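You operate a simulated robot arm through the tools that you are given. There is no shell and no other tool. Be economical: measure what you need, move in short steps, check, and stop when the job is done.

Carry out the task below with a simulated two-armed robot. There is one attempt and no reset: what you move stays moved.

## Task
Grip the mounting block in the vice and scour the rust off it.
Fine: use the green pad and put it back; open the vice after, the block stays on its bed. Set down upright: mounting block. What is to be rubbed or washed off counts as gone when no trace of it is left.

The check looks at the end state, three seconds after you hand in, the way a careful person would. Anything else that was tipped, shoved, dropped, spilled or broken makes it a failure.

## Robot
Two 7-joint arms with fingered hands on one trunk, on a base that drives. Base frame: it is fixed to the floor where the robot stands at the start and does not move with it; the origin is under the middle of the robot, x ahead of it, y to its left, z up. Readings come in mm, degrees, newtons and seconds.
The left shoulder is at the start at [80, 197, 1466], the right one opposite. With the tool pointing down near the work surface each hand reaches from about 100 to 740 mm from the robot's upright axis, wherever it stands, measured 20 degrees to its own side. Places, roughly: vice bed [500, -100, 900]; vice handle [400, -100, 900]. Payload 4 kg a hand.
The TCP of each hand is the grasp point between the finger pads, 26 mm short of the fingertips. In the tool frame z runs along the fingers and y along their closing line. The gripper opens to 132 mm. The gripper's body begins 73 mm behind the TCP. The gripper is a hand of 4 fingers: y runs from the thumb to the fingers, the wrist lies at [0, 0, -239] in the tool frame, and closing takes about 1.5 s.
Orientation is that of the tool frame in the base frame, as [roll, pitch, yaw] about the fixed x, y, z axes, in that order (R = Rz(yaw) Ry(pitch) Rx(roll)). With the fingers straight down and closing along the base's y, the tool's x points along the base's -x, its y along +y and its z along -z.

## Interface
- The arms move only by the tool play_rows. It takes "left_targets", "right_targets" or both (then of equal length, played together; a hand with none holds still); each is a list that holds one entry, the list of rows, each a list of 7 numbers: the opening, from 0 (shut) to 1 (fully open), then the shift along the tool's x, y, z in units of 20 mm (1.0 is 20 mm), then the turn, a rotation vector about the tool's x, y, z in units of 5 degrees (1.0 is 5 degrees). In form: [[[hand, tx, ty, tz, ax, ay, az], ...]]. A call has 1 to 20 rows; each row shifts and turns the commanded pose from where the row before left it, along the tool's axes as they then stand. A call with a number of a shift or a turn outside -1 to 1 is refused whole. Each row takes 0.2 s and may step no farther than 50 mm and 8.6 degrees from the row before; otherwise, or with a gripper value out of range, the whole call is refused. A pose out of reach is approached as far as the arm can. The call stops where the force on the tool passes 40 N (or 10 N more than at its start, if that is more) or the arm is blocked; 0.2 s more then pass. Each finger travels about 72 mm/s and halts on what it meets, pressing with about 23 N; the grip force reading is that of the motor and also rises with nothing between the fingers. The clock runs only during rows and for 0.2 s after the last one: add rows that do not move to give the fingers time. It gives the time, the measured TCP pose, the force on the tool (base axes), the opening and the grip force at its end, in the units of the frame above (readings bear some noise), with the torque about the TCP (base axes, N m) and any sound that the robot's microphone picked up.
- Cameras (640 x 400 px; columns grow to the right, rows downward): "scene" is now at [104, 13.2, 1621.8]; the picture's right is [0.15, -0.99, -0.00], its down [-0.78, -0.12, -0.62] and it looks along [0.61, 0.09, -0.79] (base axes); focal length 282 px, centre (320, 200). "left" rides on the left gripper at [-68, 2, -97] in its tool frame; the picture's right is [-0.03, -1.00, 0.00], its down [0.82, -0.02, -0.58] and it looks along [0.58, -0.01, 0.82] (tool axes); focal length 270 px, centre (320, 200). "right" rides on the right gripper at [68, 2, -97] in its tool frame; the picture's right is [-0.03, 1.00, 0.00], its down [-0.82, -0.02, -0.58] and it looks along [-0.58, -0.01, 0.82] (tool axes); focal length 270 px, centre (320, 200).
- snapshot(camera): a new picture of that camera. No time passes.
- move_column(by): slides the trunk up (or, below 0, down) by that many mm; the arms and the scene camera ride with it, the base frame stays. It gives what a move gives, with no picture.
- drive_base(legs): drives the robot by 1 to 6 legs, each [ahead, left, turn to the left] in mm, mm and degrees, along the robot's own axes; the way and the turn of a leg run together, so that a leg with both is an arc; at most 1500 mm and 180 degrees a leg. The arms and the cameras ride along, it lands a little off, and it stops where it bumps. It gives what a move gives.
- preshape(shape, hand): the hand has 4 fingers and takes this shape, open, in about a second: jaw (thumb against the fingers, like two jaws); tri (thumb and two fingers); tip (a fingertip pinch); poke (one finger out to press); point (the index stretched); flat (the hand flat); cup (the hand cupped); fist (a fist). The gripper value then closes the fingers along that shape, each until it touches; the sizes above hold for jaw. It gives what a move gives, with no picture.
- pan_tilt(pan, tilt): turns the head with the scene camera to pan (to the left, within 86 degrees either way) and tilt (down, from -29 to 69), counted from straight ahead of the robot. It gives what a move gives.
- probe_pixels(camera, pixels): there is no depth. For up to 12 entries [column, row, z] of the newest picture of that camera ("zoom" is the newest enlarged one), the place [x, y] in the base frame at which the ray of that pixel passes the height z, good to about 2 mm. No time passes.
- zoom(camera, box): a new picture of the part [left, top, right, bottom] of that camera's present view, enlarged. No time passes.
- hand_in(): hands the job in; it is judged then, once.

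Work in short steps. Measure before you move; look again where a grasp or a placing could have gone wrong, and mend it. You have 80 turns and 78 pictures in all, those below and enlarged ones among them. Open the grippers and draw the arms clear of the work before you hand the job in, unless the task says otherwise; then end with one line.

The tools are called by a JSON object that holds its "name" and its "arguments". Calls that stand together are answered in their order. play_rows: Moves the arms, as the interface text tells. Its arguments: {"type":"object","properties":{"left_targets":{"type":"array"},"right_targets":{"type":"array"}},"required":[]} The other tools are called the same way: move_column (by) slides the trunk up or down; preshape (shape, hand) gives the hand a shape; drive_base (legs) drives the base; pan_tilt (pan, tilt) turns the head that bears the scene camera; snapshot (camera) takes a picture; probe_pixels (camera, pixels) gives the place at which the rays of pixels pass given heights; zoom (camera, box) takes an enlarged picture of a part of a camera's view; hand_in () hands the job in.

At the start:

```text
t: 0.0
left_ee_pos: [625.0, 186.7, 1154.0]
left_ee_rot: [-180.0, 0.0, -180.0]
left_force: [-0.4, -0.3, -0.1]
left_ft_torque: [0.02, 0.0, 0.0]
left_opening: 131.8
left_grasp_force: 0.1
left_shape: jaw
right_ee_pos: [346.6, -170.9, 1000.9]
right_ee_rot: [180.0, 0.0, 180.0]
right_force: [-0.1, 0.7, -0.2]
right_ft_torque: [0.01, 0.0, 0.0]
right_opening: 131.7
right_grasp_force: 0.1
right_shape: jaw
trunk travel left (down, up): [-775.0, 65.0]
robot x, y, heading: [0.7, 1.4, -0.1]
head pan, tilt: [8.6, 52.0]
```

scene: 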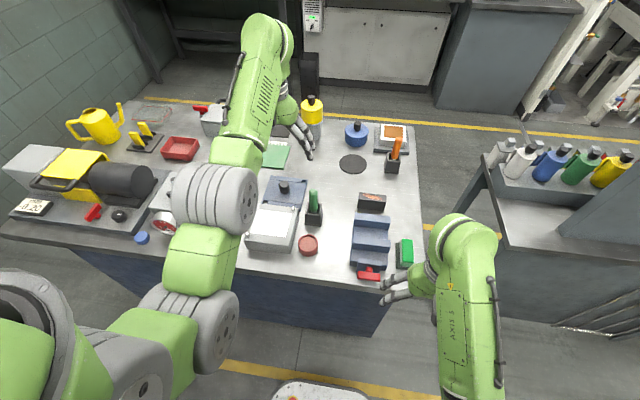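
right: 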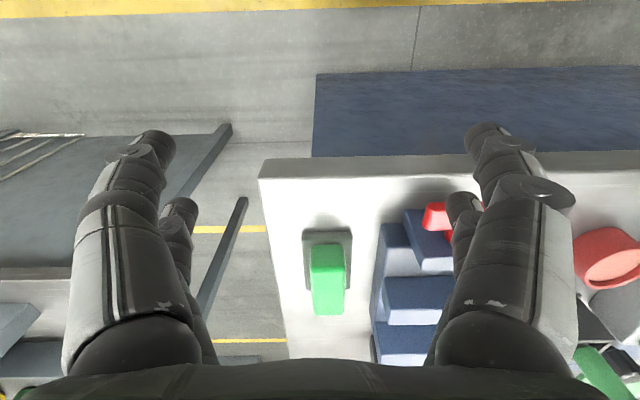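
left: 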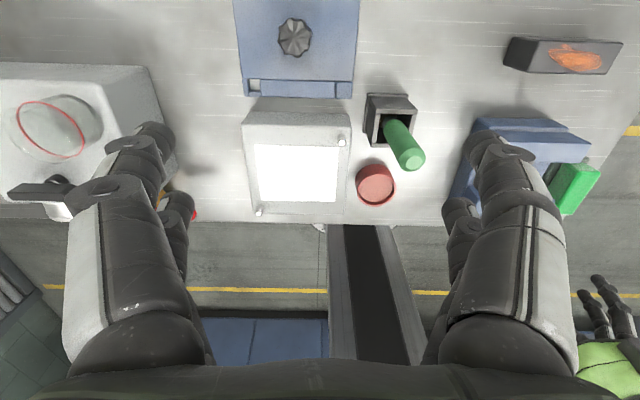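

The scene picture shows the vice near (370,240), the rusty block at (372,203) and the green pad at (405,252). I'll zoom in there.

{"name": "zoom", "arguments": {"camera": "scene", "box": [320, 180, 440, 290]}}

{"name": "zoom", "arguments": {"camera": "right", "box": [240, 160, 640, 400]}}

{"name": "zoom", "arguments": {"camera": "left", "box": [400, 0, 640, 240]}}

```text
3.64 times, centred on (380, 235) of scene
```

zoom: 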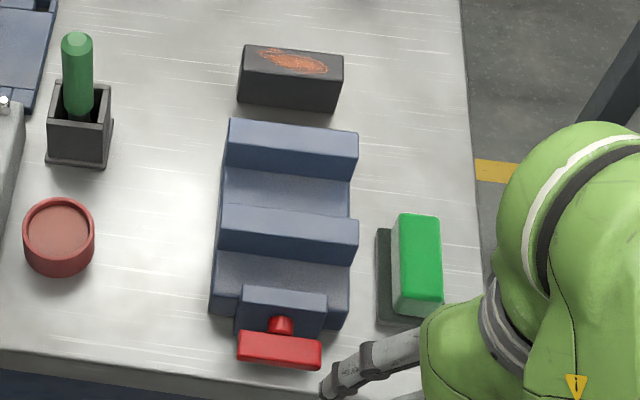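

```text
1.60 times, centred on (440, 280) of right
```

zoom: 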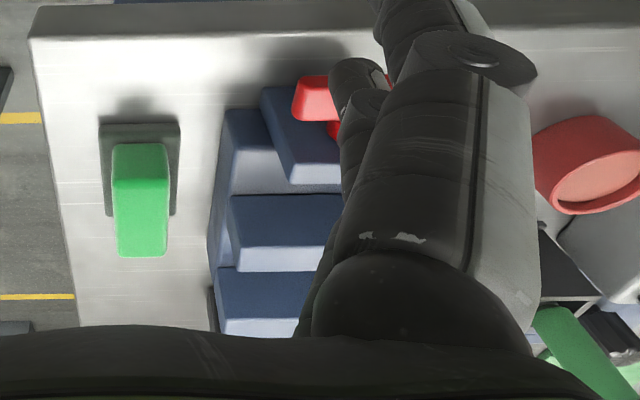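

```text
1.67 times, centred on (520, 120) of left
```

zoom: 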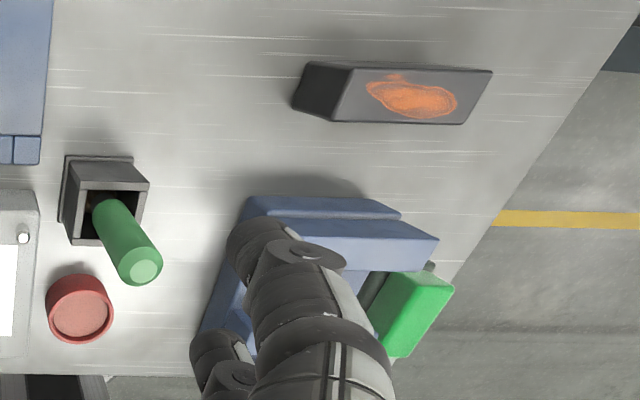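

I'll triangulate heights using both views: block corners, table features and vice features.

{"name": "probe_pixels", "arguments": {"camera": "zoom", "pixels": [[352, 68, 900], [352, 68, 950], [493, 70, 900], [493, 70, 950], [465, 125, 900], [465, 125, 950], [330, 122, 900], [330, 122, 950], [293, 107, 850], [293, 107, 900], [60, 220, 850], [60, 220, 900]]}}

{"name": "zoom", "arguments": {"camera": "scene", "box": [320, 185, 420, 285]}}

{"name": "probe_pixels", "arguments": {"camera": "scene", "pixels": [[360.2, 192.4, 900], [360.2, 192.4, 950], [386.3, 195.2, 900], [386.3, 195.2, 950], [385.5, 202.6, 900], [385.5, 202.6, 950], [358.9, 199.8, 900], [358.9, 199.8, 950], [357.2, 208.1, 850], [357.2, 208.1, 900], [305, 224.5, 850], [305, 224.5, 900]]}}

```text
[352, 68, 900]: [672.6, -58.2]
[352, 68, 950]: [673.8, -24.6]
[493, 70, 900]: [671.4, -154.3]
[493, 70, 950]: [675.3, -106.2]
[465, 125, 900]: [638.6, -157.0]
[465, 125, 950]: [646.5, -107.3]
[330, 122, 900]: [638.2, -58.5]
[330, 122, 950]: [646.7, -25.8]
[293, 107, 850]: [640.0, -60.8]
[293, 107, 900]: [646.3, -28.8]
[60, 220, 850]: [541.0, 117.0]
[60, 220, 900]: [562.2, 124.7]
```

```text
4.00 times, centred on (370, 235) of scene
```

zoom: 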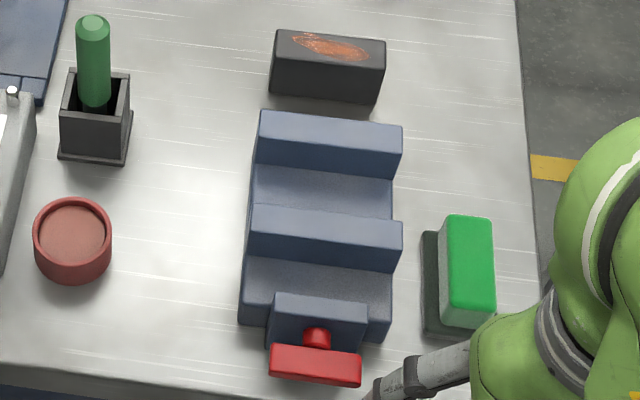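

```text
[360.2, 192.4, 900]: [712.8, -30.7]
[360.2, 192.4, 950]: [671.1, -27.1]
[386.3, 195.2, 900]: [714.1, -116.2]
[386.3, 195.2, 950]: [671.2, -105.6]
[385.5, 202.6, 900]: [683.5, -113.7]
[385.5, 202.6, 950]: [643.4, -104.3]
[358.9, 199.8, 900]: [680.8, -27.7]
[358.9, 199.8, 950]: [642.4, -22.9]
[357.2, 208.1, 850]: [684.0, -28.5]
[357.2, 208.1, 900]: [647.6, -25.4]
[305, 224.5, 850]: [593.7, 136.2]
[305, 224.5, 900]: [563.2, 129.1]
```

The table is at z≈900 and the block spans about x 644–673, y −25…−106, with its top at about 950. I'll raise the right hand over the vice to look down on it.

{"name": "play_rows", "arguments": {"right_targets": [[[1, 0, 0, -1, 0, 0, 0], [1, 0, 0, -1, 0, 0, 0], [1, 0, 0, -1, 0, 0, 0], [1, -0.6, 0.5, -1, 0, 0, 0], [1, -0.6, 0.5, -1, 0, 0, 0], [1, -0.6, 0.5, -1, 0, 0, 0], [1, -0.6, 0.5, -1, 0, 0, 0], [1, -0.6, 0.5, -1, 0, 0, 0], [1, -0.6, 0.5, -1, 0, 0, 0], [1, 0, 0, 0, 0, 0, 0], [1, 0, 0, 0, 0, 0, 0]]]}}

{"name": "snapshot", "arguments": {"camera": "right"}}

{"name": "snapshot", "arguments": {"camera": "scene"}}

```text
t: 2.4
left_ee_pos: [625.0, 186.0, 1151.8]
left_ee_rot: [180.0, -0.1, 179.9]
left_force: [-1.1, -0.5, -0.3]
left_ft_torque: [-0.02, -0.02, 0.0]
left_opening: 131.8
left_grasp_force: 0.0
left_shape: jaw
right_ee_pos: [430.4, -107.9, 1052.5]
right_ee_rot: [179.9, 0.3, -179.9]
right_force: [-0.5, -1.2, 0.5]
right_ft_torque: [-0.01, 0.02, -0.02]
right_opening: 132.0
right_grasp_force: 0.1
right_shape: jaw
right hand out of reach, approached as far as the arm can: row 3, 4, 5, 6, 7, 8, 9
trunk travel left (down, up): [-775.0, 65.0]
robot x, y, heading: [1.4, -1.5, -0.1]
head pan, tilt: [8.6, 52.0]
```

```text
70 pictures are left
```

right: 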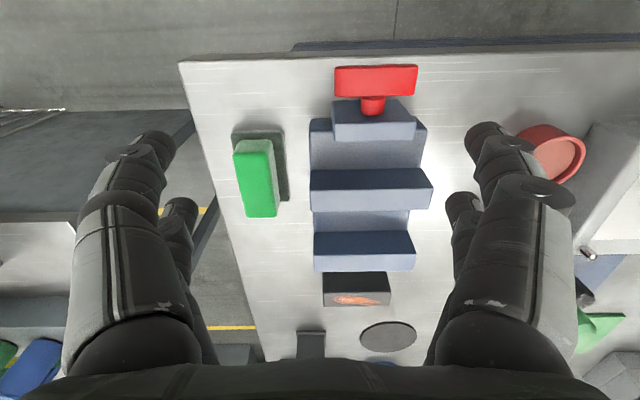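

```text
69 pictures are left
```

scene: 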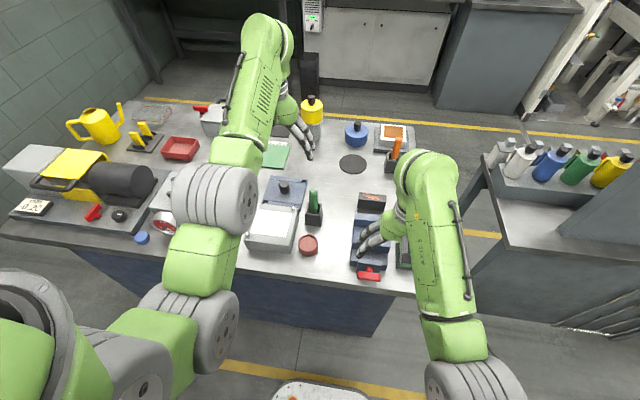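

The right view shows the vice clearly: handle at (375,80), jaws at (370,190) and (364,250), pad at (255,178). I'll zoom for measurement.

{"name": "zoom", "arguments": {"camera": "right", "box": [220, 50, 460, 320]}}

{"name": "zoom", "arguments": {"camera": "right", "box": [300, 50, 440, 140]}}

```text
1.48 times, centred on (340, 185) of right
```

zoom: 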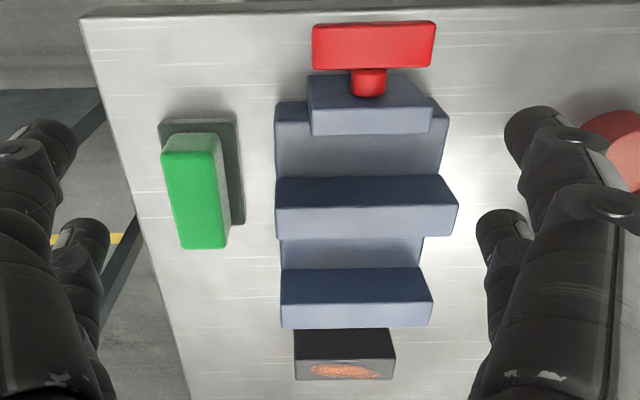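

```text
4.44 times, centred on (370, 95) of right
```

zoom: 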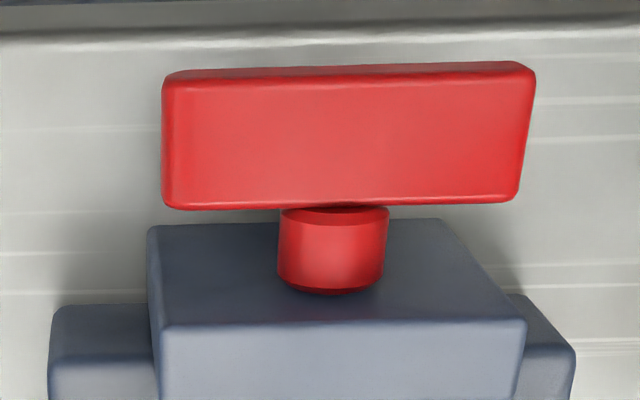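

I'll triangulate vice and handle corners using both cameras.

{"name": "probe_pixels", "arguments": {"camera": "right", "pixels": [[313.6, 271.5, 940], [313.6, 271.5, 960], [414.3, 270.1, 950], [310.9, 210, 940], [310.9, 210, 960], [431.9, 207.3, 950], [335.1, 96.1, 920], [335.1, 96.1, 940], [414.6, 94.5, 920], [414.6, 94.5, 940], [382, 115, 920], [382, 115, 940]]}}

{"name": "probe_pixels", "arguments": {"camera": "scene", "pixels": [[390.75, 216.5, 940], [390.75, 216.5, 960], [355.5, 212.5, 950], [390.75, 240.5, 940], [390.75, 240.5, 960], [354, 235.75, 950], [380, 275.5, 920], [380, 275.5, 940], [358, 271, 920], [358, 271, 940]]}}

{"name": "zoom", "arguments": {"camera": "scene", "box": [340, 250, 400, 290]}}

```text
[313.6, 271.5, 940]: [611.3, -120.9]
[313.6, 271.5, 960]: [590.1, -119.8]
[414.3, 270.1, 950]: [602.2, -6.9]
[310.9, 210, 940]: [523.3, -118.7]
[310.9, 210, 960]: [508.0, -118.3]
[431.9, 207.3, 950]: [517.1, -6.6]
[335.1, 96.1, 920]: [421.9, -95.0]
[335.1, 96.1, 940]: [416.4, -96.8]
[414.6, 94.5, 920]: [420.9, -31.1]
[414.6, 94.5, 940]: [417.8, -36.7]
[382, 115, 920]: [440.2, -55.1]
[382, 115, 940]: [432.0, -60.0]
```

```text
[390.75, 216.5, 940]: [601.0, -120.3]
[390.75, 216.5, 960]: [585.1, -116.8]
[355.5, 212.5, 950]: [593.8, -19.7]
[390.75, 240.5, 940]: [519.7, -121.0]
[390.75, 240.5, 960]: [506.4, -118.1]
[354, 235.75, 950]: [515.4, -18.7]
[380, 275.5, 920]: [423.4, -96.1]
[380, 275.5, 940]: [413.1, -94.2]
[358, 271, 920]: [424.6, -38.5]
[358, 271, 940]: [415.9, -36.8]
```

```text
10.00 times, centred on (370, 270) of scene
```

zoom: 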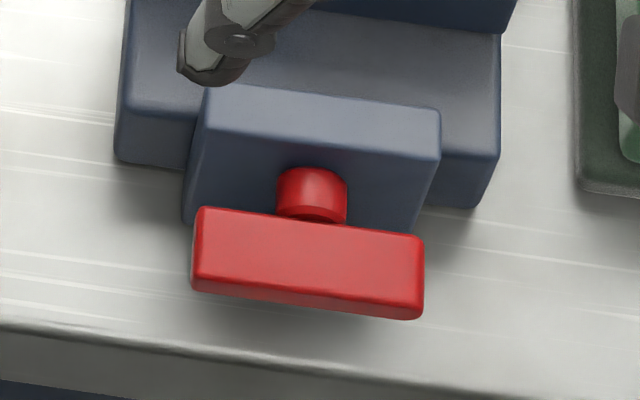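

Jaw tops come out near z≈972, the vice is centred at y≈−67, and the handle is near (410,−66,~940). Now the bed height, pad and holder.

{"name": "probe_pixels", "arguments": {"camera": "right", "pixels": [[310.3, 119.5, 920], [310.3, 119.5, 940], [419, 117.4, 920], [419, 117.4, 940], [245.4, 217.4, 920], [245.4, 217.4, 950], [277.8, 216.8, 920], [277.8, 216.8, 950], [267.7, 152.6, 920], [267.7, 152.6, 950], [359, 252.6, 970], [230.5, 132.3, 905]]}}

{"name": "probe_pixels", "arguments": {"camera": "scene", "pixels": [[387.7, 265.3, 920], [387.7, 265.3, 940], [350, 259, 920], [350, 259, 940], [413, 239.5, 920], [413, 239.5, 950], [401.5, 238.5, 920], [401.5, 238.5, 950], [400, 265.5, 920], [400, 265.5, 950], [395.3, 242.5, 905], [395.3, 268.5, 905]]}}

{"name": "zoom", "arguments": {"camera": "right", "box": [210, 100, 330, 230]}}

```text
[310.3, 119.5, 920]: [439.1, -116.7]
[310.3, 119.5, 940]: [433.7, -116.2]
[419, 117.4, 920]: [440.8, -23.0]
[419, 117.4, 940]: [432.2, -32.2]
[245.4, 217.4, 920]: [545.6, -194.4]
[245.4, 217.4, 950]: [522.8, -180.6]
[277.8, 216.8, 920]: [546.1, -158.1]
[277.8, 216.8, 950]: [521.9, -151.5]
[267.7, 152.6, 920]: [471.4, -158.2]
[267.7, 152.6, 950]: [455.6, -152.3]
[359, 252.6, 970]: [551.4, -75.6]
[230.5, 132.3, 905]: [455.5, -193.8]
```

```text
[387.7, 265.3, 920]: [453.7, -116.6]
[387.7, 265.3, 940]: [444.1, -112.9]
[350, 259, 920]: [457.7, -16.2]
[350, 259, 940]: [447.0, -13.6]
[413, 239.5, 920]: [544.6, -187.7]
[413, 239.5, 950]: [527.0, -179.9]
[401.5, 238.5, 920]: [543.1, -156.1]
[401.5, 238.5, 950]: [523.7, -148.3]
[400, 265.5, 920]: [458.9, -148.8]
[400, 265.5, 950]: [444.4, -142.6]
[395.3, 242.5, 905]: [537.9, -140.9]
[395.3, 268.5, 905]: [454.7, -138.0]
```

```text
3.08 times, centred on (270, 165) of right
```

zoom: 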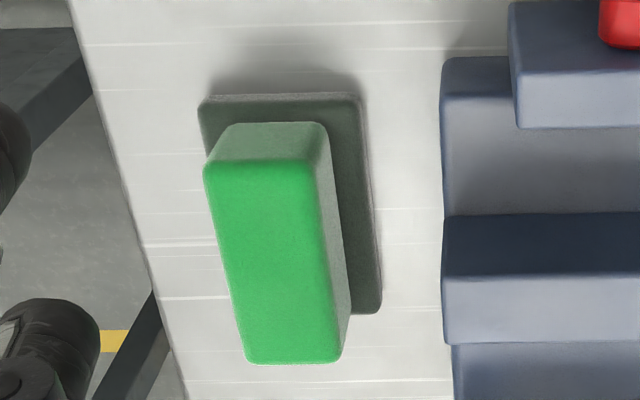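

The pad is around (496,−170) with its top at about 940, on a thin tray. The vice bed is at about 930–935, with jaws at x≈498 and 555. I'll move the right hand above the block, staying high.

{"name": "play_rows", "arguments": {"right_targets": [[[1, -0.95, 0.18, 0, 0, 0, 0], [1, -0.95, 0.18, 0, 0, 0, 0], [1, -0.95, 0.18, 0, 0, 0, 0], [1, -0.95, 0.18, 0, 0, 0, 0], [1, -0.95, 0.18, 0, 0, 0, 0], [1, -0.95, 0.18, 0, 0, 0, 0], [1, -0.95, 0.18, 0, 0, 0, 0], [1, -0.95, 0.18, 0, 0, 0, 0], [1, -0.95, 0.18, 0, 0, 0, 0], [1, -0.95, 0.18, 0, 0, 0, 0], [1, -0.95, 0.18, 0, 0, 0, 0], [1, -0.95, 0.18, 0, 0, 0, 0], [1, 0, 0, 0, 0, 0, 0], [1, 0, 0, 0, 0, 0, 0]]]}}

{"name": "snapshot", "arguments": {"camera": "right"}}

{"name": "snapshot", "arguments": {"camera": "scene"}}

```text
t: 5.4
left_ee_pos: [624.6, 187.5, 1152.6]
left_ee_rot: [180.0, 0.0, -180.0]
left_force: [-0.3, -0.1, -0.1]
left_ft_torque: [0.01, 0.04, 0.01]
left_opening: 131.9
left_grasp_force: 0.1
left_shape: jaw
right_ee_pos: [658.0, -64.2, 1052.3]
right_ee_rot: [180.0, -0.1, 180.0]
right_force: [0.1, 0.3, 0.5]
right_ft_torque: [0.04, -0.02, -0.02]
right_opening: 132.0
right_grasp_force: 0.1
right_shape: jaw
trunk travel left (down, up): [-775.0, 65.0]
robot x, y, heading: [2.0, 0.5, 0.3]
head pan, tilt: [8.6, 52.0]
```

```text
64 pictures are left
```

right: 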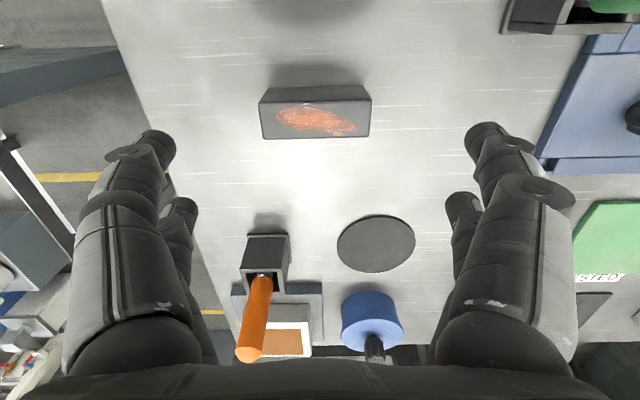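

```text
63 pictures are left
```

scene: 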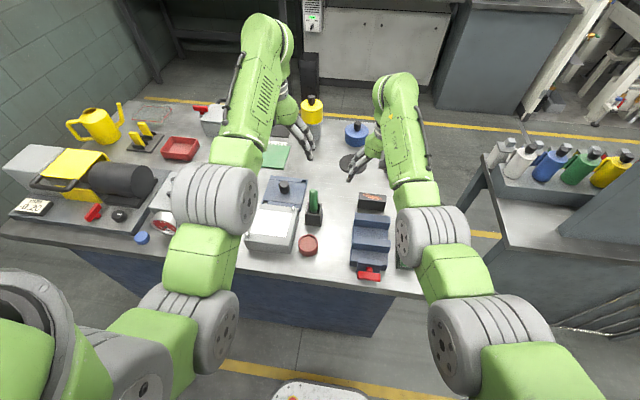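

The block's top corners are at about (260,103), (371,100), (264,139) and (369,136) in this view. I'll measure them at the height of the block's top.

{"name": "probe_pixels", "arguments": {"camera": "right", "pixels": [[260, 103, 950], [371, 100, 950], [264, 139, 950], [369, 136, 950], [267, 87, 900], [362, 85, 900]]}}

{"name": "zoom", "arguments": {"camera": "right", "box": [240, 70, 400, 170]}}

```text
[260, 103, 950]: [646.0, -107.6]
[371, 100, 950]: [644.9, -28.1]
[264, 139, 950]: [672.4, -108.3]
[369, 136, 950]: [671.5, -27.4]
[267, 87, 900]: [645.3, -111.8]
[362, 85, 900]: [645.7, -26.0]
```

```text
4.00 times, centred on (320, 120) of right
```

zoom: 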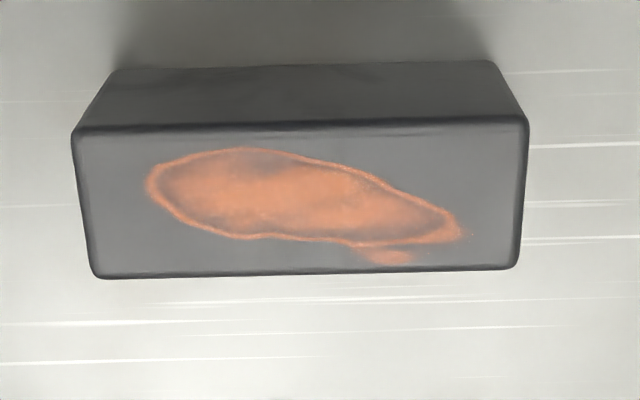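

The block is centred at (658.7,−68), so I shift 4 mm and descend to TCP z≈938.

{"name": "play_rows", "arguments": {"right_targets": [[[1, 0, -0.19, 0, 0, 0, 0], [1, 0, 0, 0, 0, 0, 0], [1, 0, 0, 0.95, 0, 0, 0], [1, 0, 0, 0.95, 0, 0, 0], [1, 0, 0, 0.95, 0, 0, 0], [1, 0, 0, 0.95, 0, 0, 0], [1, 0, 0, 0.95, 0, 0, 0], [1, 0, 0, 0.95, 0, 0, 0], [1, 0, 0, 0, 0, 0, 0], [1, 0, 0, 0, 0, 0, 0]]]}}

{"name": "snapshot", "arguments": {"camera": "right"}}

```text
t: 7.6
left_ee_pos: [624.8, 186.2, 1152.8]
left_ee_rot: [-180.0, 0.0, -180.0]
left_force: [0.4, -0.6, -0.2]
left_ft_torque: [0.0, -0.02, 0.0]
left_opening: 132.1
left_grasp_force: 0.0
left_shape: jaw
right_ee_pos: [657.0, -69.6, 937.9]
right_ee_rot: [180.0, -0.1, -180.0]
right_force: [0.4, 0.7, -0.1]
right_ft_torque: [0.01, -0.02, 0.0]
right_opening: 131.7
right_grasp_force: 0.0
right_shape: jaw
trunk travel left (down, up): [-775.0, 65.0]
robot x, y, heading: [-2.8, 0.4, 0.2]
head pan, tilt: [8.6, 52.0]
```

```text
61 pictures are left
```

right: 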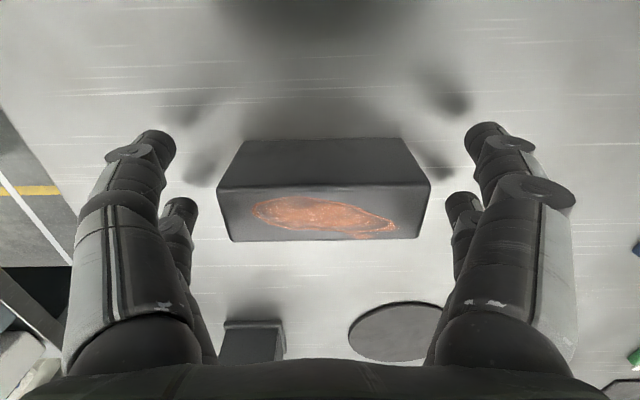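

The block sits centred between the fingers (cols 218–430), so I close.

{"name": "play_rows", "arguments": {"right_targets": [[[0.4, 0, 0, 0, 0, 0, 0], [0.3, 0, 0, 0, 0, 0, 0], [0.3, 0, 0, 0, 0, 0, 0], [0.3, 0, 0, 0, 0, 0, 0], [0.3, 0, 0, 0, 0, 0, 0], [0.3, 0, 0, 0, 0, 0, 0], [0.3, 0, 0, 0, 0, 0, 0], [0.3, 0, 0, 0, 0, 0, 0]]]}}

{"name": "snapshot", "arguments": {"camera": "right"}}

```text
t: 9.4
left_ee_pos: [625.0, 187.6, 1153.2]
left_ee_rot: [180.0, 0.0, 180.0]
left_force: [0.3, 0.7, -0.2]
left_ft_torque: [0.02, -0.01, 0.02]
left_opening: 132.1
left_grasp_force: 0.0
left_shape: jaw
right_ee_pos: [658.7, -67.9, 939.0]
right_ee_rot: [-180.0, 0.1, 180.0]
right_force: [1.9, 2.7, 3.4]
right_ft_torque: [-0.02, -0.22, 0.06]
right_opening: 38.0
right_grasp_force: 23.3
right_shape: jaw
trunk travel left (down, up): [-775.0, 65.0]
robot x, y, heading: [1.3, 0.2, -0.1]
head pan, tilt: [8.6, 52.0]
```

```text
60 pictures are left
```

right: 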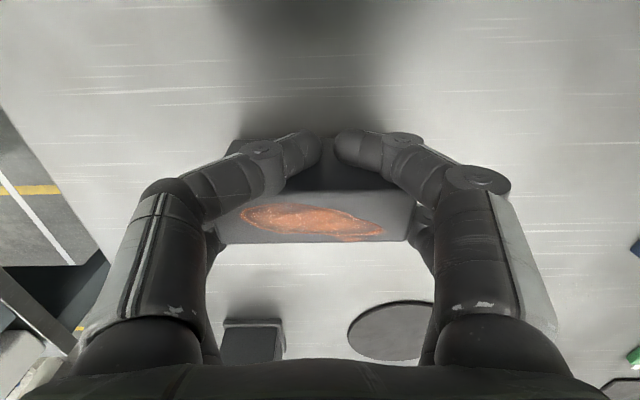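

The nearer finger pair curled in front of the block instead of onto its ends. I open, rise, and try the "tip" shape.

{"name": "play_rows", "arguments": {"right_targets": [[[1, 0, 0, 0, 0, 0, 0], [1, 0, 0, 0, 0, 0, 0], [1, 0, 0, 0, 0, 0, 0], [1, 0, 0, 0, 0, 0, 0], [1, 0, 0, 0, 0, 0, 0], [1, 0, 0, 0, 0, 0, 0], [1, 0, 0, 0, 0, 0, 0], [1, 0, 0, -1, 0, 0, 0], [1, 0, 0, -1, 0, 0, 0], [1, 0, 0, -1, 0, 0, 0], [1, 0, 0, 0, 0, 0, 0]]]}}

{"name": "preshape", "arguments": {"shape": "tip", "hand": "right"}}

{"name": "snapshot", "arguments": {"camera": "right"}}

```text
t: 11.8
left_ee_pos: [625.9, 186.4, 1153.6]
left_ee_rot: [179.9, 0.1, 180.0]
left_force: [-0.7, 0.9, -0.3]
left_ft_torque: [0.0, 0.04, 0.0]
left_opening: 131.9
left_grasp_force: 0.1
left_shape: jaw
right_ee_pos: [659.5, -69.4, 997.9]
right_ee_rot: [180.0, -0.1, -179.9]
right_force: [0.7, 0.6, 0.6]
right_ft_torque: [0.01, -0.01, 0.0]
right_opening: 132.0
right_grasp_force: 0.1
right_shape: jaw
trunk travel left (down, up): [-775.0, 65.0]
robot x, y, heading: [1.4, -0.6, -0.0]
head pan, tilt: [8.6, 52.0]
```

```text
t: 12.7
left_ee_pos: [624.4, 186.0, 1152.3]
left_ee_rot: [-179.9, 0.1, -179.9]
left_force: [0.9, 0.0, 0.0]
left_ft_torque: [-0.01, 0.02, 0.01]
left_opening: 132.0
left_grasp_force: 0.0
left_shape: jaw
right_ee_pos: [660.0, -69.2, 998.0]
right_ee_rot: [-180.0, 0.0, -180.0]
right_force: [-0.5, -0.1, 0.7]
right_ft_torque: [-0.01, -0.04, 0.03]
right_opening: 131.9
right_grasp_force: 0.1
right_shape: tip
trunk travel left (down, up): [-775.0, 65.0]
robot x, y, heading: [-0.2, 1.6, -0.1]
head pan, tilt: [8.6, 52.0]
```

```text
59 pictures are left
```

right: 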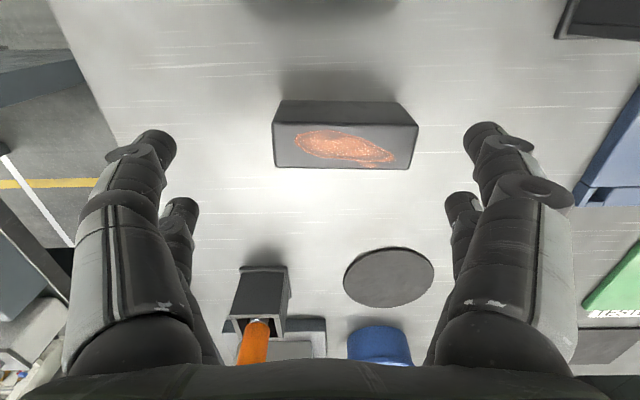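

The block is undisturbed. I'll close the hand in the air to see how "tip" closes.

{"name": "play_rows", "arguments": {"right_targets": [[[0.35, 0, 0, -1, 0, 0, 0], [0.35, 0, 0, 0, 0, 0, 0], [0.35, 0, 0, 0, 0, 0, 0], [0.35, 0, 0, 0, 0, 0, 0], [0.35, 0, 0, 0, 0, 0, 0], [0.35, 0, 0, 0, 0, 0, 0], [0.35, 0, 0, 0, 0, 0, 0]]]}}

{"name": "snapshot", "arguments": {"camera": "right"}}

```text
t: 14.3
left_ee_pos: [626.4, 186.9, 1152.8]
left_ee_rot: [179.9, 0.0, 180.0]
left_force: [0.1, -0.4, -0.2]
left_ft_torque: [0.0, 0.05, 0.01]
left_opening: 132.2
left_grasp_force: 0.0
left_shape: jaw
right_ee_pos: [659.1, -69.0, 1017.9]
right_ee_rot: [-180.0, 0.0, -179.9]
right_force: [-0.8, 0.5, 0.2]
right_ft_torque: [0.02, 0.0, 0.0]
right_opening: 46.6
right_grasp_force: 0.1
right_shape: tip
trunk travel left (down, up): [-775.0, 65.0]
robot x, y, heading: [-1.8, 0.2, 0.0]
head pan, tilt: [8.6, 52.0]
```

```text
58 pictures are left
```

right: 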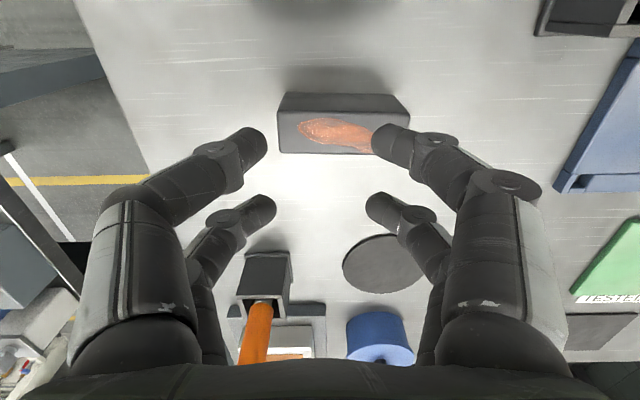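

Finger pairs sit about ±19 mm in x, so gripping the 30 mm thickness with the hand yawed 90° is better. I'll check in the scene view how the curled fingertips sit in height.

{"name": "zoom", "arguments": {"camera": "scene", "box": [310, 110, 430, 220]}}

{"name": "zoom", "arguments": {"camera": "left", "box": [400, 0, 640, 200]}}

```text
3.64 times, centred on (370, 165) of scene
```

zoom: 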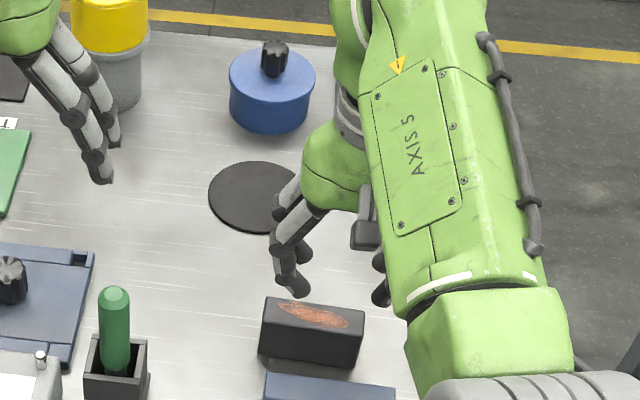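

```text
2.00 times, centred on (520, 100) of left
```

zoom: 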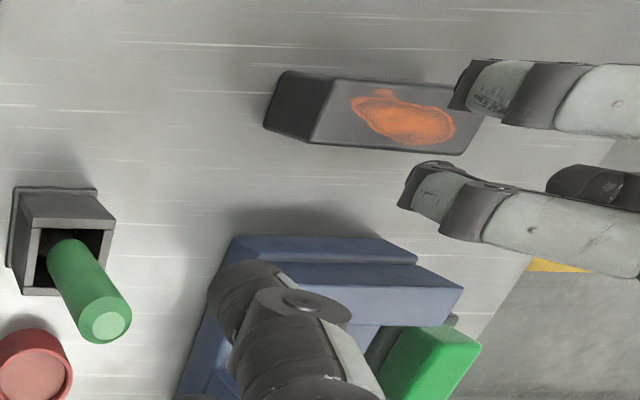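

I return to jaw shape, and yaw the hand by 90° while high.

{"name": "preshape", "arguments": {"shape": "jaw", "hand": "right"}}

{"name": "play_rows", "arguments": {"right_targets": [[[0.6, 0, 0, -0.5, 0, 0, 1], [0.6, 0, 0, -0.5, 0, 0, 1], [0.6, 0, 0, 0, 0, 0, 1], [0.6, 0, 0, 0, 0, 0, 1], [0.6, 0, 0, 0, 0, 0, 1], [0.6, 0, 0, 0, 0, 0, 1], [0.6, 0, 0, 0, 0, 0, 1], [0.6, 0, 0, 0, 0, 0, 1], [0.6, 0, 0, 0, 0, 0, 1], [0.6, 0, 0, 0, 0, 0, 1], [0.6, 0, 0, 0, 0, 0, 1], [0.6, 0, 0, 0, 0, 0, 1], [0.6, 0, 0, 0, 0, 0, 1], [0.6, 0, 0, 0, 0, 0, 1], [0.6, 0, 0, 0, 0, 0, 1], [0.6, 0, 0, 0, 0, 0, 1], [0.6, 0, 0, 0, 0, 0, 1], [0.6, 0, 0, 0, 0, 0, 1], [0.6, 0, 0, 0, 0, 0, 0], [0.6, 0, 0, 0, 0, 0, 0]]]}}

{"name": "snapshot", "arguments": {"camera": "right"}}

```text
t: 15.2
left_ee_pos: [625.8, 185.7, 1153.4]
left_ee_rot: [179.9, 0.0, -180.0]
left_force: [-0.3, -0.4, 0.7]
left_ft_torque: [-0.05, 0.0, 0.01]
left_opening: 132.1
left_grasp_force: 0.1
left_shape: jaw
right_ee_pos: [660.3, -68.5, 1020.1]
right_ee_rot: [-180.0, -0.1, -180.0]
right_force: [0.3, 0.3, -0.2]
right_ft_torque: [0.01, -0.02, -0.03]
right_opening: 131.7
right_grasp_force: 0.0
right_shape: jaw
trunk travel left (down, up): [-775.0, 65.0]
robot x, y, heading: [-3.2, 0.4, 0.1]
head pan, tilt: [8.6, 52.0]
```

```text
t: 19.4
left_ee_pos: [625.6, 185.8, 1152.3]
left_ee_rot: [-180.0, 0.0, 180.0]
left_force: [0.0, -0.5, 0.8]
left_ft_torque: [-0.03, 0.01, -0.02]
left_opening: 131.9
left_grasp_force: 0.0
left_shape: jaw
right_ee_pos: [659.4, -68.6, 1039.4]
right_ee_rot: [-180.0, 0.0, 89.9]
right_force: [0.0, -0.2, 0.9]
right_ft_torque: [-0.01, -0.03, 0.03]
right_opening: 79.8
right_grasp_force: 0.0
right_shape: jaw
trunk travel left (down, up): [-775.0, 65.0]
robot x, y, heading: [0.8, 3.4, -0.1]
head pan, tilt: [8.6, 52.0]
```

```text
55 pictures are left
```

right: 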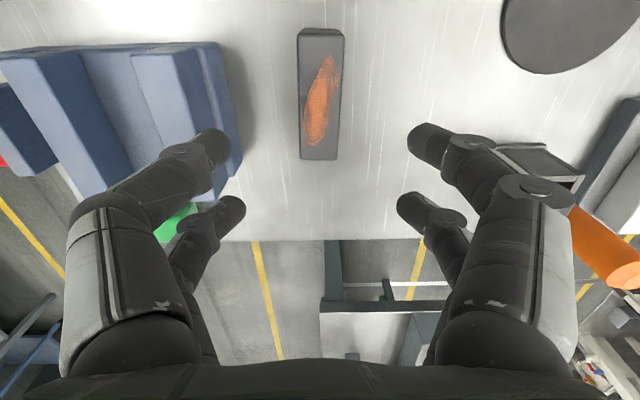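

I descend to TCP z≈958 for a shallow grip of the upper 15 mm and close.

{"name": "play_rows", "arguments": {"right_targets": [[[0.6, 0, 0, 0.8, 0, 0, 0], [0.6, 0, 0, 0.8, 0, 0, 0], [0.6, 0, 0, 0.8, 0, 0, 0], [0.6, 0, 0, 0.8, 0, 0, 0], [0.6, 0, 0, 0.8, 0, 0, 0], [0.6, 0, 0, 0, 0, 0, 0], [0.2, 0, 0, 0, 0, 0, 0], [0.1, 0, 0, 0, 0, 0, 0], [0.1, 0, 0, 0, 0, 0, 0], [0.1, 0, 0, 0, 0, 0, 0], [0.1, 0, 0, 0, 0, 0, 0], [0.1, 0, 0, 0, 0, 0, 0]]]}}

{"name": "snapshot", "arguments": {"camera": "right"}}

{"name": "zoom", "arguments": {"camera": "scene", "box": [330, 160, 430, 230]}}

```text
t: 22.0
left_ee_pos: [627.0, 187.0, 1153.1]
left_ee_rot: [180.0, 0.0, -179.9]
left_force: [0.0, 0.4, 0.1]
left_ft_torque: [0.03, 0.04, 0.02]
left_opening: 131.8
left_grasp_force: 0.0
left_shape: jaw
right_ee_pos: [659.2, -69.4, 957.6]
right_ee_rot: [-180.0, 0.0, 89.9]
right_force: [-0.7, -0.2, -0.1]
right_ft_torque: [0.01, 0.03, 0.03]
right_opening: 24.5
right_grasp_force: 23.1
right_shape: jaw
trunk travel left (down, up): [-775.0, 65.0]
robot x, y, heading: [-2.6, 0.6, -0.1]
head pan, tilt: [8.6, 52.0]
```

```text
54 pictures are left
```

right: 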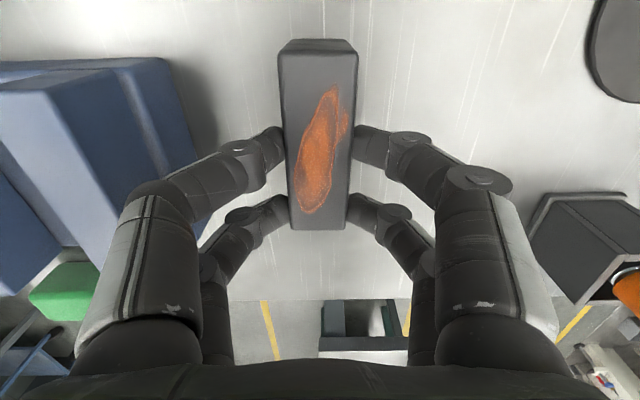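

```text
5.71 times, centred on (380, 195) of scene
```

zoom: 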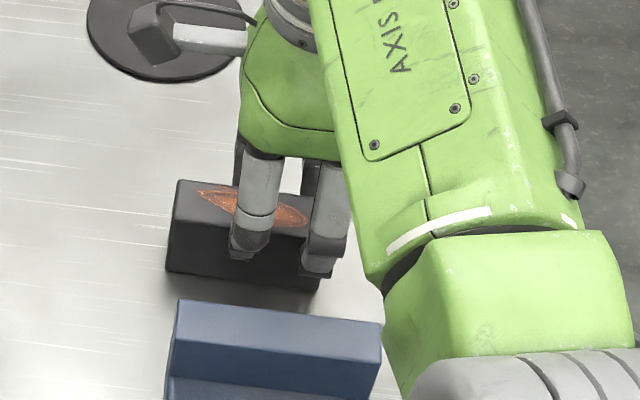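

All four fingers pinch the long faces, but perhaps off-centre in y. I'll measure the contact points.

{"name": "probe_pixels", "arguments": {"camera": "right", "pixels": [[283, 143, 937], [283, 208, 937], [358, 143, 937], [350, 208, 937], [318, 45, 950], [318, 229, 950]]}}

{"name": "zoom", "arguments": {"camera": "left", "box": [440, 0, 640, 120]}}

```text
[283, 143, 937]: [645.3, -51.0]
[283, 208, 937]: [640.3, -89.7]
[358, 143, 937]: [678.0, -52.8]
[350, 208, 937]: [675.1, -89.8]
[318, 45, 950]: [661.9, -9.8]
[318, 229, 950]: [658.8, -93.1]
```

```text
3.20 times, centred on (540, 60) of left
```

zoom: 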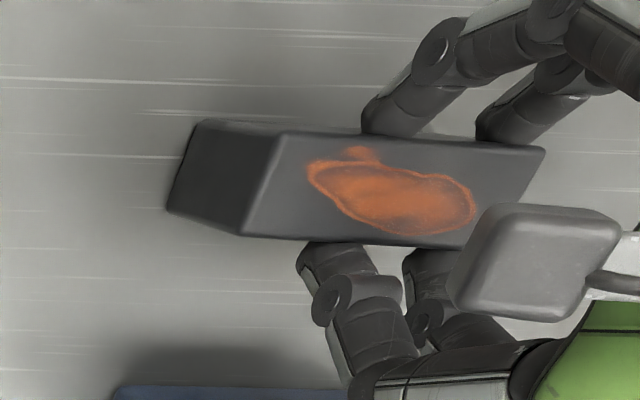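

The first close had nudged the block to a y centre of about −54. I open, shift +15 mm in y and re-close.

{"name": "play_rows", "arguments": {"right_targets": [[[0.5, 0, 0, 0, 0, 0, 0], [0.5, 0, 0, 0, 0, 0, 0], [0.5, 0, 0, 0, 0, 0, 0], [0.5, 0, 0, 0, 0, 0, 0], [0.5, 0.4, 0, 0, 0, 0, 0], [0.5, 0.35, 0, 0, 0, 0, 0], [0.5, 0, 0, 0, 0, 0, 0], [0.1, 0, 0, 0, 0, 0, 0], [0.1, 0, 0, 0, 0, 0, 0], [0.1, 0, 0, 0, 0, 0, 0], [0.1, 0, 0, 0, 0, 0, 0], [0.1, 0, 0, 0, 0, 0, 0]]]}}

{"name": "snapshot", "arguments": {"camera": "right"}}

```text
t: 24.6
left_ee_pos: [626.2, 186.2, 1152.4]
left_ee_rot: [-180.0, 0.0, 180.0]
left_force: [0.3, 0.2, 0.3]
left_ft_torque: [-0.03, 0.02, -0.04]
left_opening: 132.0
left_grasp_force: 0.0
left_shape: jaw
right_ee_pos: [659.9, -54.2, 957.0]
right_ee_rot: [-179.9, 0.1, 90.0]
right_force: [0.3, -0.4, -0.1]
right_ft_torque: [0.02, 0.02, 0.02]
right_opening: 23.2
right_grasp_force: 23.1
right_shape: jaw
trunk travel left (down, up): [-775.0, 65.0]
robot x, y, heading: [1.4, 1.5, 0.2]
head pan, tilt: [8.6, 52.0]
```

```text
51 pictures are left
```

right: 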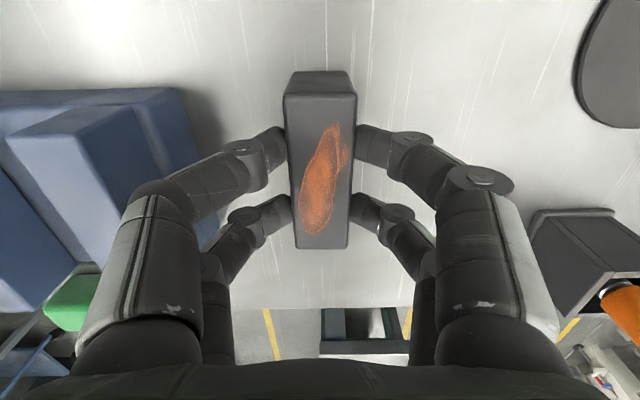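

The grip is centred now, so I lift 50 mm and then raise the trunk 60 mm.

{"name": "play_rows", "arguments": {"right_targets": [[[0.1, 0, 0, -0.5, 0, 0, 0], [0.1, 0, 0, -0.5, 0, 0, 0], [0.1, 0, 0, -0.5, 0, 0, 0], [0.1, 0, 0, -0.5, 0, 0, 0], [0.1, 0, 0, -0.5, 0, 0, 0], [0.1, 0, 0, 0, 0, 0, 0]]]}}

{"name": "move_column", "arguments": {"by": 60}}

{"name": "snapshot", "arguments": {"camera": "right"}}

```text
t: 26.0
left_ee_pos: [625.7, 185.7, 1152.9]
left_ee_rot: [180.0, 0.0, 180.0]
left_force: [0.2, -0.4, 0.4]
left_ft_torque: [-0.06, -0.01, 0.0]
left_opening: 132.0
left_grasp_force: 0.1
left_shape: jaw
right_ee_pos: [657.3, -53.4, 1007.6]
right_ee_rot: [-179.8, 0.0, 90.0]
right_force: [-0.6, -0.4, -5.5]
right_ft_torque: [-0.01, -0.01, 0.02]
right_opening: 23.4
right_grasp_force: 23.3
right_shape: jaw
trunk travel left (down, up): [-775.0, 65.0]
robot x, y, heading: [2.6, -1.3, 0.2]
head pan, tilt: [8.6, 52.0]
```

```text
t: 27.0
left_ee_pos: [626.8, 186.5, 1211.9]
left_ee_rot: [179.9, -0.1, 179.9]
left_force: [-0.5, 0.1, -0.1]
left_ft_torque: [0.02, 0.0, -0.02]
left_opening: 131.7
left_grasp_force: 0.1
left_shape: jaw
right_ee_pos: [659.6, -54.0, 1066.6]
right_ee_rot: [-179.9, 0.0, 90.0]
right_force: [-1.3, -0.6, -4.7]
right_ft_torque: [0.01, 0.03, -0.02]
right_opening: 23.3
right_grasp_force: 23.0
right_shape: jaw
trunk travel left (down, up): [-835.0, 5.0]
robot x, y, heading: [3.0, 1.4, -0.1]
head pan, tilt: [8.6, 52.0]
```

```text
50 pictures are left
```

right: 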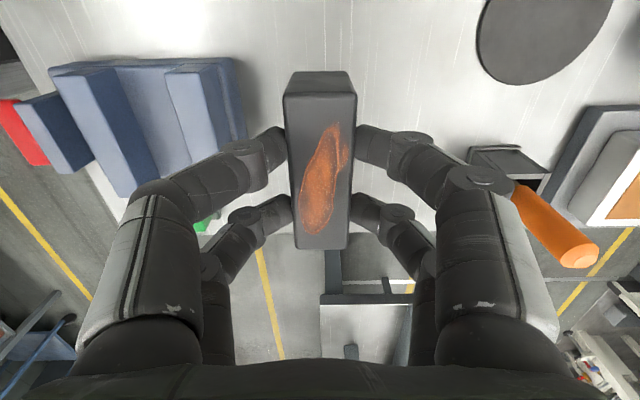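

The block is lifted level. I move it over the vice gap at TCP (528,−69).

{"name": "play_rows", "arguments": {"right_targets": [[[0.1, -0.1, -0.92, 0, 0, 0, 0], [0.1, -0.1, -0.92, 0, 0, 0, 0], [0.1, -0.1, -0.92, 0, 0, 0, 0], [0.1, -0.1, -0.92, 0, 0, 0, 0], [0.1, -0.1, -0.92, 0, 0, 0, 0], [0.1, -0.1, -0.92, 0, 0, 0, 0], [0.1, -0.1, -0.92, 0, 0, 0, 0], [0.1, 0, 0, 0, 0, 0, 0], [0.1, 0, 0, 0, 0, 0, 0]]]}}

{"name": "snapshot", "arguments": {"camera": "right"}}

{"name": "zoom", "arguments": {"camera": "left", "box": [400, 40, 640, 240]}}

```text
t: 29.0
left_ee_pos: [625.6, 186.6, 1212.2]
left_ee_rot: [180.0, -0.1, 180.0]
left_force: [0.3, 0.1, 0.8]
left_ft_torque: [0.0, -0.01, 0.01]
left_opening: 131.9
left_grasp_force: 0.0
left_shape: jaw
right_ee_pos: [529.3, -67.3, 1067.7]
right_ee_rot: [-179.8, -0.1, 90.1]
right_force: [-0.5, -0.7, -5.3]
right_ft_torque: [-0.01, 0.04, -0.01]
right_opening: 23.1
right_grasp_force: 22.3
right_shape: jaw
trunk travel left (down, up): [-835.0, 5.0]
robot x, y, heading: [-1.8, -2.3, -0.2]
head pan, tilt: [8.6, 52.0]
```

```text
49 pictures are left
```

right: 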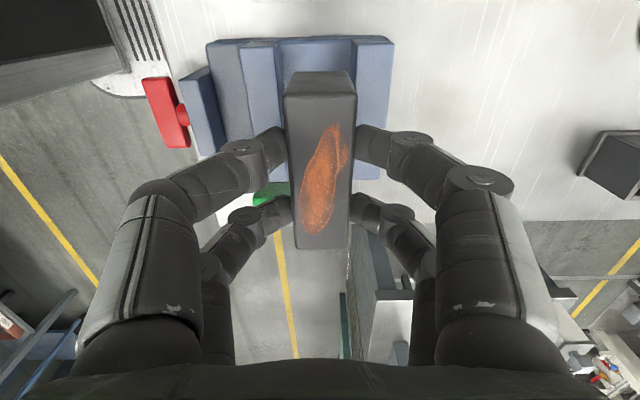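

```text
2.00 times, centred on (520, 140) of left
```

zoom: 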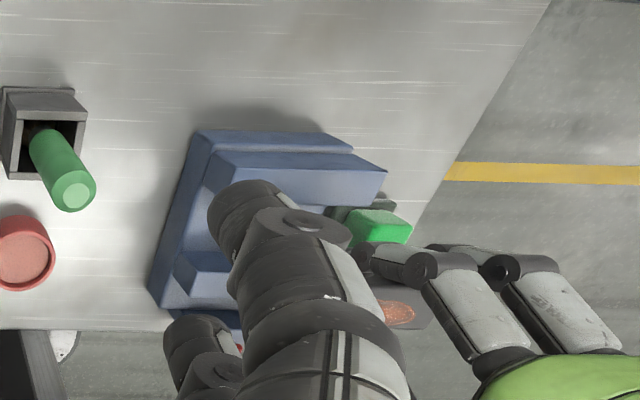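

I zoom on the jaws' +y ends seen past the block.

{"name": "zoom", "arguments": {"camera": "right", "box": [190, 20, 410, 180]}}

```text
2.50 times, centred on (300, 100) of right
```

zoom: 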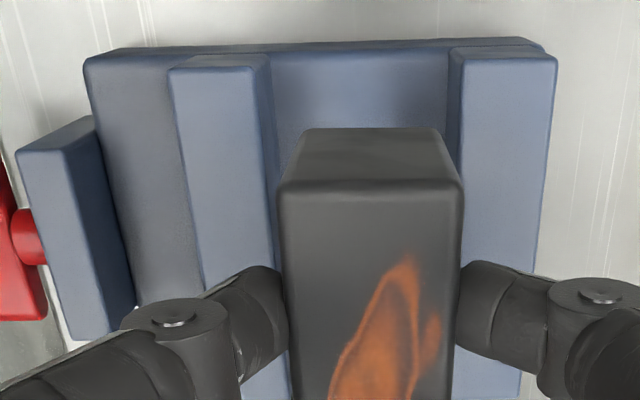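

I probe jaw edges and the block's bottom edge in this zoom.

{"name": "probe_pixels", "arguments": {"camera": "zoom", "pixels": [[170, 71, 970], [262, 68, 970], [462, 62, 970], [557, 59, 970], [170, 71, 960], [262, 68, 960], [462, 62, 960], [557, 59, 960], [86, 60, 930], [541, 45, 930], [295, 130, 1008], [440, 130, 1008]]}}

```text
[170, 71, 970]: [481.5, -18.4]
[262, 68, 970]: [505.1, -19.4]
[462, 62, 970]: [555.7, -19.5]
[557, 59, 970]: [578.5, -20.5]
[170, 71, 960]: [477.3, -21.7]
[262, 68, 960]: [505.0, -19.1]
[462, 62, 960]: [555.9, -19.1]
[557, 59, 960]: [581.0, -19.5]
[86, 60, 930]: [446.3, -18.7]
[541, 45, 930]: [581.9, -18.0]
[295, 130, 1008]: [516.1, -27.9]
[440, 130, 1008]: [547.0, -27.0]
```

The block's bottom (x 516–547) is centred over the gap (505–556), so I lower 58 mm first.

{"name": "play_rows", "arguments": {"right_targets": [[[0.1, 0, 0, 0.5, 0, 0, 0], [0.1, 0, 0, 0.5, 0, 0, 0], [0.1, 0, 0, 0.5, 0, 0, 0], [0.1, 0, 0, 0.5, 0, 0, 0], [0.1, 0, 0, 0.5, 0, 0, 0], [0.1, 0, 0, 0.4, 0, 0, 0], [0.1, 0, 0, 0, 0, 0, 0]]]}}

{"name": "zoom", "arguments": {"camera": "right", "box": [180, 20, 440, 260]}}

```text
t: 30.6
left_ee_pos: [624.1, 186.9, 1213.3]
left_ee_rot: [-180.0, 0.0, 180.0]
left_force: [0.1, 0.8, -0.2]
left_ft_torque: [0.0, 0.01, 0.0]
left_opening: 132.1
left_grasp_force: 0.0
left_shape: jaw
right_ee_pos: [529.3, -68.4, 1010.4]
right_ee_rot: [180.0, -0.1, 90.0]
right_force: [0.3, -0.2, -4.1]
right_ft_torque: [0.03, -0.01, 0.0]
right_opening: 23.2
right_grasp_force: 23.0
right_shape: jaw
trunk travel left (down, up): [-835.0, 5.0]
robot x, y, heading: [-2.7, 4.9, 0.3]
head pan, tilt: [8.6, 52.0]
```

```text
1.67 times, centred on (310, 140) of right
```

zoom: 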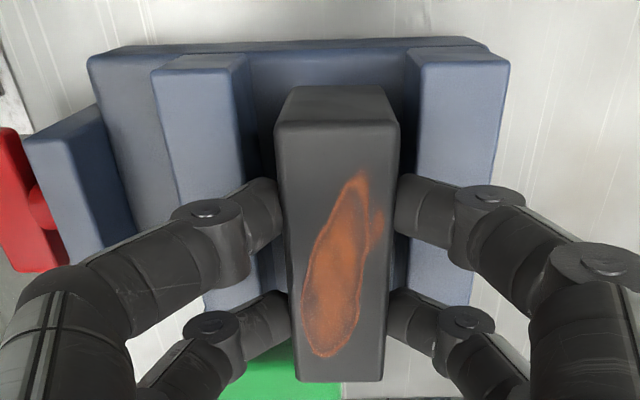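

The block is inside the gap. I lower slowly another 16 mm, watching the force.

{"name": "play_rows", "arguments": {"right_targets": [[[0.1, 0, 0, 0.2, 0, 0, 0], [0.1, 0, 0, 0.2, 0, 0, 0], [0.1, 0, 0, 0.2, 0, 0, 0], [0.1, 0, 0, 0.2, 0, 0, 0], [0.1, 0, 0, 0, 0, 0, 0]]]}}

{"name": "zoom", "arguments": {"camera": "scene", "box": [320, 195, 440, 285]}}

```text
t: 31.8
left_ee_pos: [625.5, 186.1, 1211.9]
left_ee_rot: [-180.0, 0.0, 179.9]
left_force: [-0.3, -0.4, -0.1]
left_ft_torque: [0.04, -0.01, -0.01]
left_opening: 132.1
left_grasp_force: 0.1
left_shape: jaw
right_ee_pos: [528.9, -68.6, 994.7]
right_ee_rot: [-180.0, -0.1, 90.1]
right_force: [-0.5, -0.2, -4.7]
right_ft_torque: [0.02, 0.0, 0.02]
right_opening: 23.2
right_grasp_force: 22.4
right_shape: jaw
trunk travel left (down, up): [-835.0, 5.0]
robot x, y, heading: [0.8, 2.5, -0.0]
head pan, tilt: [8.6, 52.0]
```

```text
4.44 times, centred on (380, 240) of scene
```

zoom: 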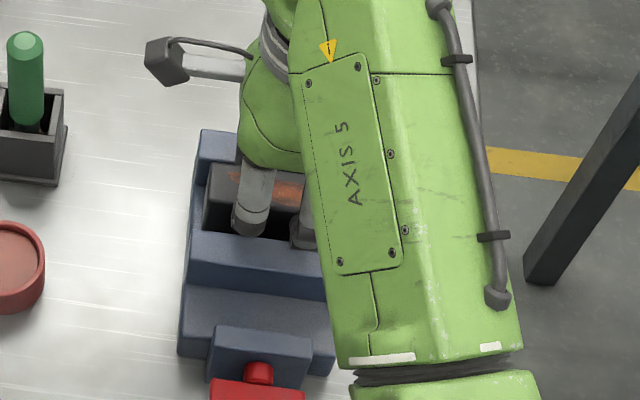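

No contact yet; the block's bottom is at about 937. I continue in 2 mm steps.

{"name": "play_rows", "arguments": {"right_targets": [[[0.1, 0, 0, 0.1, 0, 0, 0], [0.1, 0, 0, 0.1, 0, 0, 0], [0.1, 0, 0, 0.1, 0, 0, 0], [0.1, 0, 0, 0.1, 0, 0, 0], [0.1, 0, 0, 0, 0, 0, 0]]]}}

```text
t: 33.0
left_ee_pos: [622.3, 186.6, 1215.8]
left_ee_rot: [-180.0, 0.3, 180.0]
left_force: [-0.3, 0.2, 0.0]
left_ft_torque: [0.03, -0.01, 0.01]
left_opening: 132.0
left_grasp_force: 0.0
left_shape: jaw
right_ee_pos: [528.2, -66.7, 991.3]
right_ee_rot: [179.4, -0.1, 90.0]
right_force: [2.9, -3.3, 38.1]
right_ft_torque: [-0.02, -0.28, 0.04]
right_opening: 23.9
right_grasp_force: 23.1
right_shape: jaw
trunk travel left (down, up): [-835.0, 5.0]
robot x, y, heading: [0.3, -1.0, -0.2]
head pan, tilt: [8.6, 52.0]
```

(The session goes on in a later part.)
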